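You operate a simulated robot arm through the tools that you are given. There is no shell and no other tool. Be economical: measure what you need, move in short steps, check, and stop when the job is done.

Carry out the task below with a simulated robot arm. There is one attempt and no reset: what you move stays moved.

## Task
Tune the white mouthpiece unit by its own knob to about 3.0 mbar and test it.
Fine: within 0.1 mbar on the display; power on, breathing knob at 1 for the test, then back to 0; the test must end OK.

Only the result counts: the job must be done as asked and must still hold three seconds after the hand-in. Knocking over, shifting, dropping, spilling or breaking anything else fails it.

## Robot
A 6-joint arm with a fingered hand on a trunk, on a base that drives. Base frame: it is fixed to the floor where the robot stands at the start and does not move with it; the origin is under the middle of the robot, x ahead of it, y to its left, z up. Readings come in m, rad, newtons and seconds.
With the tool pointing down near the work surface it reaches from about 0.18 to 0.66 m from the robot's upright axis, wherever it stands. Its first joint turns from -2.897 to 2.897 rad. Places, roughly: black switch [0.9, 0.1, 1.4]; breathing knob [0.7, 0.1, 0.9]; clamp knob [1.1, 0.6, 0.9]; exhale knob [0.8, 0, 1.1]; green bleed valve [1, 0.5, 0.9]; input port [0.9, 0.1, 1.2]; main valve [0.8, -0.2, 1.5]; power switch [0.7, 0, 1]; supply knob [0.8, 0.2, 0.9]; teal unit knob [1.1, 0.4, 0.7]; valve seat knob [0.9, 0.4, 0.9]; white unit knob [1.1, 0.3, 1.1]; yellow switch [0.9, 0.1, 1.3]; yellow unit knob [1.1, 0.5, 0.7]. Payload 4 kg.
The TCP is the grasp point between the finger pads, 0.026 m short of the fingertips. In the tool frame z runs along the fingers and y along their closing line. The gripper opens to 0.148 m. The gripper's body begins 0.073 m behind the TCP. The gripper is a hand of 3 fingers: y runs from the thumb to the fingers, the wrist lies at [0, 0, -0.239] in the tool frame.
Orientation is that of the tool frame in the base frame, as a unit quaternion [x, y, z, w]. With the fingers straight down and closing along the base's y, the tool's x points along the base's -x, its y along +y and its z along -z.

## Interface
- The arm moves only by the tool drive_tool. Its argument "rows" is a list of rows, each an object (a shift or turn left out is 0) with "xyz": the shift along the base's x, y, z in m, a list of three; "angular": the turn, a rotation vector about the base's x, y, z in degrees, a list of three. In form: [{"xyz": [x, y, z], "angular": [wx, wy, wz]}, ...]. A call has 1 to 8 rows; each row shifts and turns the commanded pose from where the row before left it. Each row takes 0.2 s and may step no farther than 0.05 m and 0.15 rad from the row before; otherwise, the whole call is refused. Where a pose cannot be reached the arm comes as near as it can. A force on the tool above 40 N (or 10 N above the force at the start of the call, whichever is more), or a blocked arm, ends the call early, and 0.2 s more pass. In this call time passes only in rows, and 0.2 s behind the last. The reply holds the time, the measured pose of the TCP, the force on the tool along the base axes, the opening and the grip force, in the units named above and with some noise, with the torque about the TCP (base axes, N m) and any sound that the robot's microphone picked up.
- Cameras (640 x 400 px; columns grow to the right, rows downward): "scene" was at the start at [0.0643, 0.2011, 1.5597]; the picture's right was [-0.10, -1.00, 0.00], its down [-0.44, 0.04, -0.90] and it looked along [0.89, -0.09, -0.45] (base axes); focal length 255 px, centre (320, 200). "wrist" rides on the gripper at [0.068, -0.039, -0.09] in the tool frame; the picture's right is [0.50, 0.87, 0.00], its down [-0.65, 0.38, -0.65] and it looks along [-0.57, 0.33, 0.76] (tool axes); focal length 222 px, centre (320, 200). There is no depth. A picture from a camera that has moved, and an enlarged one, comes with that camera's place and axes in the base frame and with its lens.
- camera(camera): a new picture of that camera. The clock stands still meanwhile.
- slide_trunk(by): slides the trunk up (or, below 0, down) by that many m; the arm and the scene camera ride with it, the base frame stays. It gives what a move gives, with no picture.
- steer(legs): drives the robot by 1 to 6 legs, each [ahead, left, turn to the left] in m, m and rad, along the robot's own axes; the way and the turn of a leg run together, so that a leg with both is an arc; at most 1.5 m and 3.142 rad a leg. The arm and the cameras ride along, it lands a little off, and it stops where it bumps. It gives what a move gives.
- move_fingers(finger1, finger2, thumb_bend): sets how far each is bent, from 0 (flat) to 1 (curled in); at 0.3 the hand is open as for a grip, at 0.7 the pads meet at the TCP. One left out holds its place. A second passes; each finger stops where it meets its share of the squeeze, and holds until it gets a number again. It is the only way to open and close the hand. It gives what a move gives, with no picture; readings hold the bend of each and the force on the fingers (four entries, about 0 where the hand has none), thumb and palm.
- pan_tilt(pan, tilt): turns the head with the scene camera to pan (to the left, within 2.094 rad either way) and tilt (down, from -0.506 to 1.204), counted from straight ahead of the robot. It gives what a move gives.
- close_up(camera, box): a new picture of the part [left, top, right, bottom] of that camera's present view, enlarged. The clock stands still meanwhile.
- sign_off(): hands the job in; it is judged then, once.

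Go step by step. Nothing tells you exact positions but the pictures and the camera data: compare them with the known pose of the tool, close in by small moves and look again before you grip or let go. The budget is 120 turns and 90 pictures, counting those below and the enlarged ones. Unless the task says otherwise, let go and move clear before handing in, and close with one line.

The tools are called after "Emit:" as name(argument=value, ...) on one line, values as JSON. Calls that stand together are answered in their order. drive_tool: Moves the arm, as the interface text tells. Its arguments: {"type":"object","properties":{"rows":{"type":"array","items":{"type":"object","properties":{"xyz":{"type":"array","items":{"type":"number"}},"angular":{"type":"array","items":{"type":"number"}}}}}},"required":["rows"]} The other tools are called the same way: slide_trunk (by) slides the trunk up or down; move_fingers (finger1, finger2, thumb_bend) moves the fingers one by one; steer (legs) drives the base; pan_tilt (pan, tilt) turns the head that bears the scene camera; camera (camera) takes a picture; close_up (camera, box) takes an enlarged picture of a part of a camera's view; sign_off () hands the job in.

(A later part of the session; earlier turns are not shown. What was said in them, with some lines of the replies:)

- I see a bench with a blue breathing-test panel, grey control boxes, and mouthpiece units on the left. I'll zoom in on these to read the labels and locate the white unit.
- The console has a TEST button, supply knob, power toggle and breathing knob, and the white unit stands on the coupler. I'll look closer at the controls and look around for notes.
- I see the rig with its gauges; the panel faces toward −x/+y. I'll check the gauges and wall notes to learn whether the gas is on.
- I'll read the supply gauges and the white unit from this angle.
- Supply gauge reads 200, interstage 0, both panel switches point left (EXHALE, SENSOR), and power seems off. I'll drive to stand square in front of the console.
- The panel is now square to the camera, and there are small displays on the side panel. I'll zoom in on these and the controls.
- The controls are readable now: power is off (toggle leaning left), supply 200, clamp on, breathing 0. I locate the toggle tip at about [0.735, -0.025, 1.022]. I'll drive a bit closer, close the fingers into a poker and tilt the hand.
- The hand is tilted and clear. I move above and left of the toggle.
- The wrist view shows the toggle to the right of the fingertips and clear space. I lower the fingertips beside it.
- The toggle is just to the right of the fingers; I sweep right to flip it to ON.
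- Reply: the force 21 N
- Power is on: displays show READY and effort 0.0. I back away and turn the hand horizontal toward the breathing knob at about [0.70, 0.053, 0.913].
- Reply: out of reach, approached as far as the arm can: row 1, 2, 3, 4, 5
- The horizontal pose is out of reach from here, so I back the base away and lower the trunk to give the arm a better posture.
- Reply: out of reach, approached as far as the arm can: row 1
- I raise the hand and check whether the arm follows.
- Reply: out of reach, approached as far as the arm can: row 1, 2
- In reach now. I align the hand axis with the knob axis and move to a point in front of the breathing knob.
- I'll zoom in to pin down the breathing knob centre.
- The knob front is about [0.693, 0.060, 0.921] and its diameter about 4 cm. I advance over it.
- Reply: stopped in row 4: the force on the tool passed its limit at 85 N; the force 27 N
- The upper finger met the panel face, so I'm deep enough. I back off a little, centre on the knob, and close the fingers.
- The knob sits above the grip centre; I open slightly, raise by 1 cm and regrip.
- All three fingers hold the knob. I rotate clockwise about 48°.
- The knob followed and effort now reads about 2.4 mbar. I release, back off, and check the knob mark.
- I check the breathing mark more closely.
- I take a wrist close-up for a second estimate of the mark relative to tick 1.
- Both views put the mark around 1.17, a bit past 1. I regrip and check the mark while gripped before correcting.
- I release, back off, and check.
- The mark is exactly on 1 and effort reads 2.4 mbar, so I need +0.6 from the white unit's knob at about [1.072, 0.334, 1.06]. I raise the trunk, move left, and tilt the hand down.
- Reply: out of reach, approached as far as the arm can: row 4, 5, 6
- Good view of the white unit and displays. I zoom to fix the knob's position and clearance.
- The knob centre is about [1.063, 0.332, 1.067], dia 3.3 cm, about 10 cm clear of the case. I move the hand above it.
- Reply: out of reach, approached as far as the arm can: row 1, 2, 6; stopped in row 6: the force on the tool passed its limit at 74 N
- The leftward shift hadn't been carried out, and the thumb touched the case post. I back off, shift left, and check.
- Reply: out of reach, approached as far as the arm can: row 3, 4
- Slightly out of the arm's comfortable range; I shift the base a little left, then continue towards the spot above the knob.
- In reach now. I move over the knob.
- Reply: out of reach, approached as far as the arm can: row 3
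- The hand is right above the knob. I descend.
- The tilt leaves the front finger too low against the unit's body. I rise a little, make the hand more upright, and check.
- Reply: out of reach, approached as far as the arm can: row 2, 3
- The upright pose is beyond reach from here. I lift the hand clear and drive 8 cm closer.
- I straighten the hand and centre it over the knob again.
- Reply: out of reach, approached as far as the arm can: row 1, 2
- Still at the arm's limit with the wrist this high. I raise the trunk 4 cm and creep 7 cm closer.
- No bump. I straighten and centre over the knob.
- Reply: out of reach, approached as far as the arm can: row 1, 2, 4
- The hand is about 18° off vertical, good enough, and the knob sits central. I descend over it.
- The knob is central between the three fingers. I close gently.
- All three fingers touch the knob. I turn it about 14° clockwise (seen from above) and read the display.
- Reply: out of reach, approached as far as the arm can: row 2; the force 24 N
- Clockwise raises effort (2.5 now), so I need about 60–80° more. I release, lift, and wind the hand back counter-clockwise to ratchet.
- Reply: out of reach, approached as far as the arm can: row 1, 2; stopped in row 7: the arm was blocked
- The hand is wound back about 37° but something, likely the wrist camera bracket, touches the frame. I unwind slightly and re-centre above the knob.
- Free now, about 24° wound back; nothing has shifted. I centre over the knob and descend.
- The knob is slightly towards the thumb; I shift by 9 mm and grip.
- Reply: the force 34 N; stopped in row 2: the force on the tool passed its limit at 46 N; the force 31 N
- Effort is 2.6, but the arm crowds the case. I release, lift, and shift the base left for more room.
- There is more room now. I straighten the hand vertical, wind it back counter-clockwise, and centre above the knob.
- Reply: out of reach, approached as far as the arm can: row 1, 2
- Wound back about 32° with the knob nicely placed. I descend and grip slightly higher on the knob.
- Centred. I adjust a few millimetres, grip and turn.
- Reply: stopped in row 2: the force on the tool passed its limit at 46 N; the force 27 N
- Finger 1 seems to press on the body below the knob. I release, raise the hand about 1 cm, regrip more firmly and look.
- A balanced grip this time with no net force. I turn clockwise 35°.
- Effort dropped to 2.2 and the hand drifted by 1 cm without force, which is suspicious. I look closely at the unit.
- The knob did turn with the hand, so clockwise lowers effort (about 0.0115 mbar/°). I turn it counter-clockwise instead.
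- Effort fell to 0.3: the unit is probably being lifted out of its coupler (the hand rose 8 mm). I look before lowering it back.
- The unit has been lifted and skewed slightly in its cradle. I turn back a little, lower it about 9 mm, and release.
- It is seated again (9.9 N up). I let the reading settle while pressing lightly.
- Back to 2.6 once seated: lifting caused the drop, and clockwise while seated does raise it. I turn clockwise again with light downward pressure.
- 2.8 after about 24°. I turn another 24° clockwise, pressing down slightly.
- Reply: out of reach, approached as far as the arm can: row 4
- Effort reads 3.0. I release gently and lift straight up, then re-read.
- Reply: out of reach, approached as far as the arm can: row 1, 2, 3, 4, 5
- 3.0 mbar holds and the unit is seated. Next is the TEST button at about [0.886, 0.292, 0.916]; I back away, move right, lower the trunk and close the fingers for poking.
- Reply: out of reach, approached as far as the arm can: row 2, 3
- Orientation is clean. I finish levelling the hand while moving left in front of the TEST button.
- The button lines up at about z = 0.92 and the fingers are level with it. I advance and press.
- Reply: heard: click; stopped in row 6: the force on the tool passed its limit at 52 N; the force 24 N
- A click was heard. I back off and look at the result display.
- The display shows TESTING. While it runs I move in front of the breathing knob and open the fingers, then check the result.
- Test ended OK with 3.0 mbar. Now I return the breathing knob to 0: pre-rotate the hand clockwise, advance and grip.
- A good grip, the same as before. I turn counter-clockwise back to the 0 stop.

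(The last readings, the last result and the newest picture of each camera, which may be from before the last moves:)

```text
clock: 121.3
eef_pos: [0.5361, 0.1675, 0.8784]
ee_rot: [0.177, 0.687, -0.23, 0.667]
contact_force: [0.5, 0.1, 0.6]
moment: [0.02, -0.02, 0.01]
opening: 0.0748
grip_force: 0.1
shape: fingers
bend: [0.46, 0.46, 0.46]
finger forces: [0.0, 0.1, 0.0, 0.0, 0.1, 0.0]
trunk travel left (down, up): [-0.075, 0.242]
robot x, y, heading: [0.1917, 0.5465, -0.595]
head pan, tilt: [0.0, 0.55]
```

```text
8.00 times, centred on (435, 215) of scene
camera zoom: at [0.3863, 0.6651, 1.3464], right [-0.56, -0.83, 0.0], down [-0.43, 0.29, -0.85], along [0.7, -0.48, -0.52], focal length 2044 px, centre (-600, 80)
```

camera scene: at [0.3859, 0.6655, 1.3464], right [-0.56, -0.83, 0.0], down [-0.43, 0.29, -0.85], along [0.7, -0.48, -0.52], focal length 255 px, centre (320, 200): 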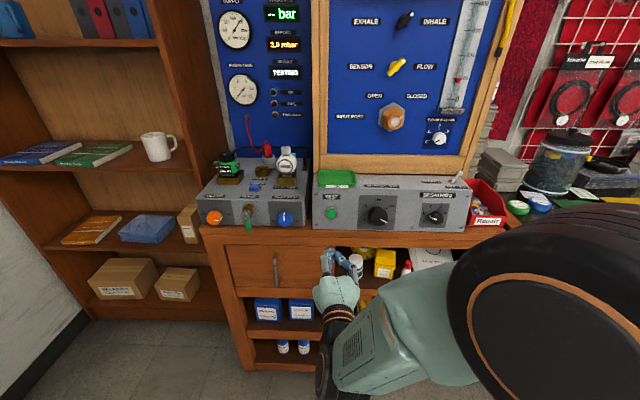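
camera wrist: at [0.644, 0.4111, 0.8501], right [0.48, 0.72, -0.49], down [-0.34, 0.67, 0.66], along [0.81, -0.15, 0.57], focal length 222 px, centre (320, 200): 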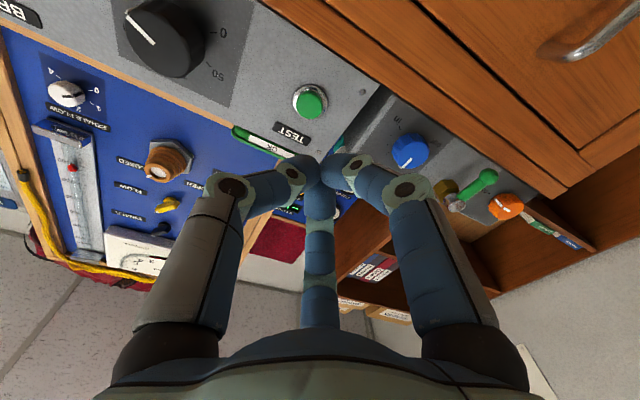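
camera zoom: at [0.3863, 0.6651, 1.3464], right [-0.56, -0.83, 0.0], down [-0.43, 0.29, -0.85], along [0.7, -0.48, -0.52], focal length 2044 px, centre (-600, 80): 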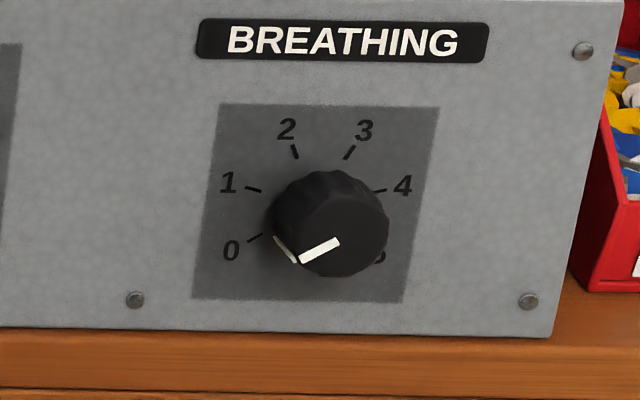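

The breathing mark lies along tick 0. I make a final check of the displays and the unit.

Emit:
close_up(camera="scene", box=[210, 0, 330, 240])

```text
1.67 times, centred on (270, 120) of scene
camera zoom: at [0.3863, 0.6651, 1.3464], right [-0.56, -0.83, 0.0], down [-0.43, 0.29, -0.85], along [0.7, -0.48, -0.52], focal length 426 px, centre (403, 333)
```

zoom: 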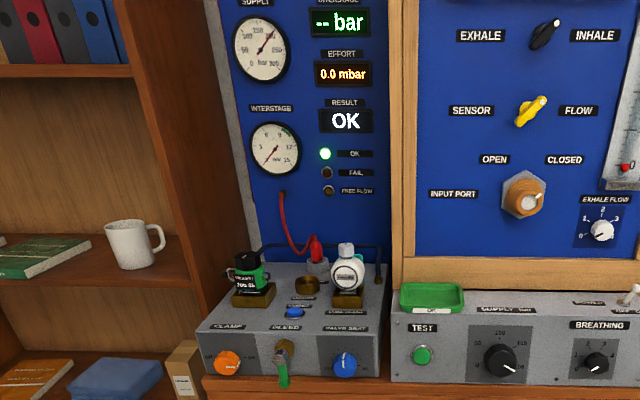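

The result stays OK, effort is 0.0 with breathing at 0, power is on, the unit is seated and the hand is clear. I hand in.

Emit:
sign_off()

```text
The job is handed in.
```

The white unit is tuned to 3.0 mbar on the display and its test ended OK. The breathing knob is back at 0 and power is still on. While I was tuning, the grip lifted the unit slightly out of its coupler. I reseated it, and 3.0 mbar held through the test.
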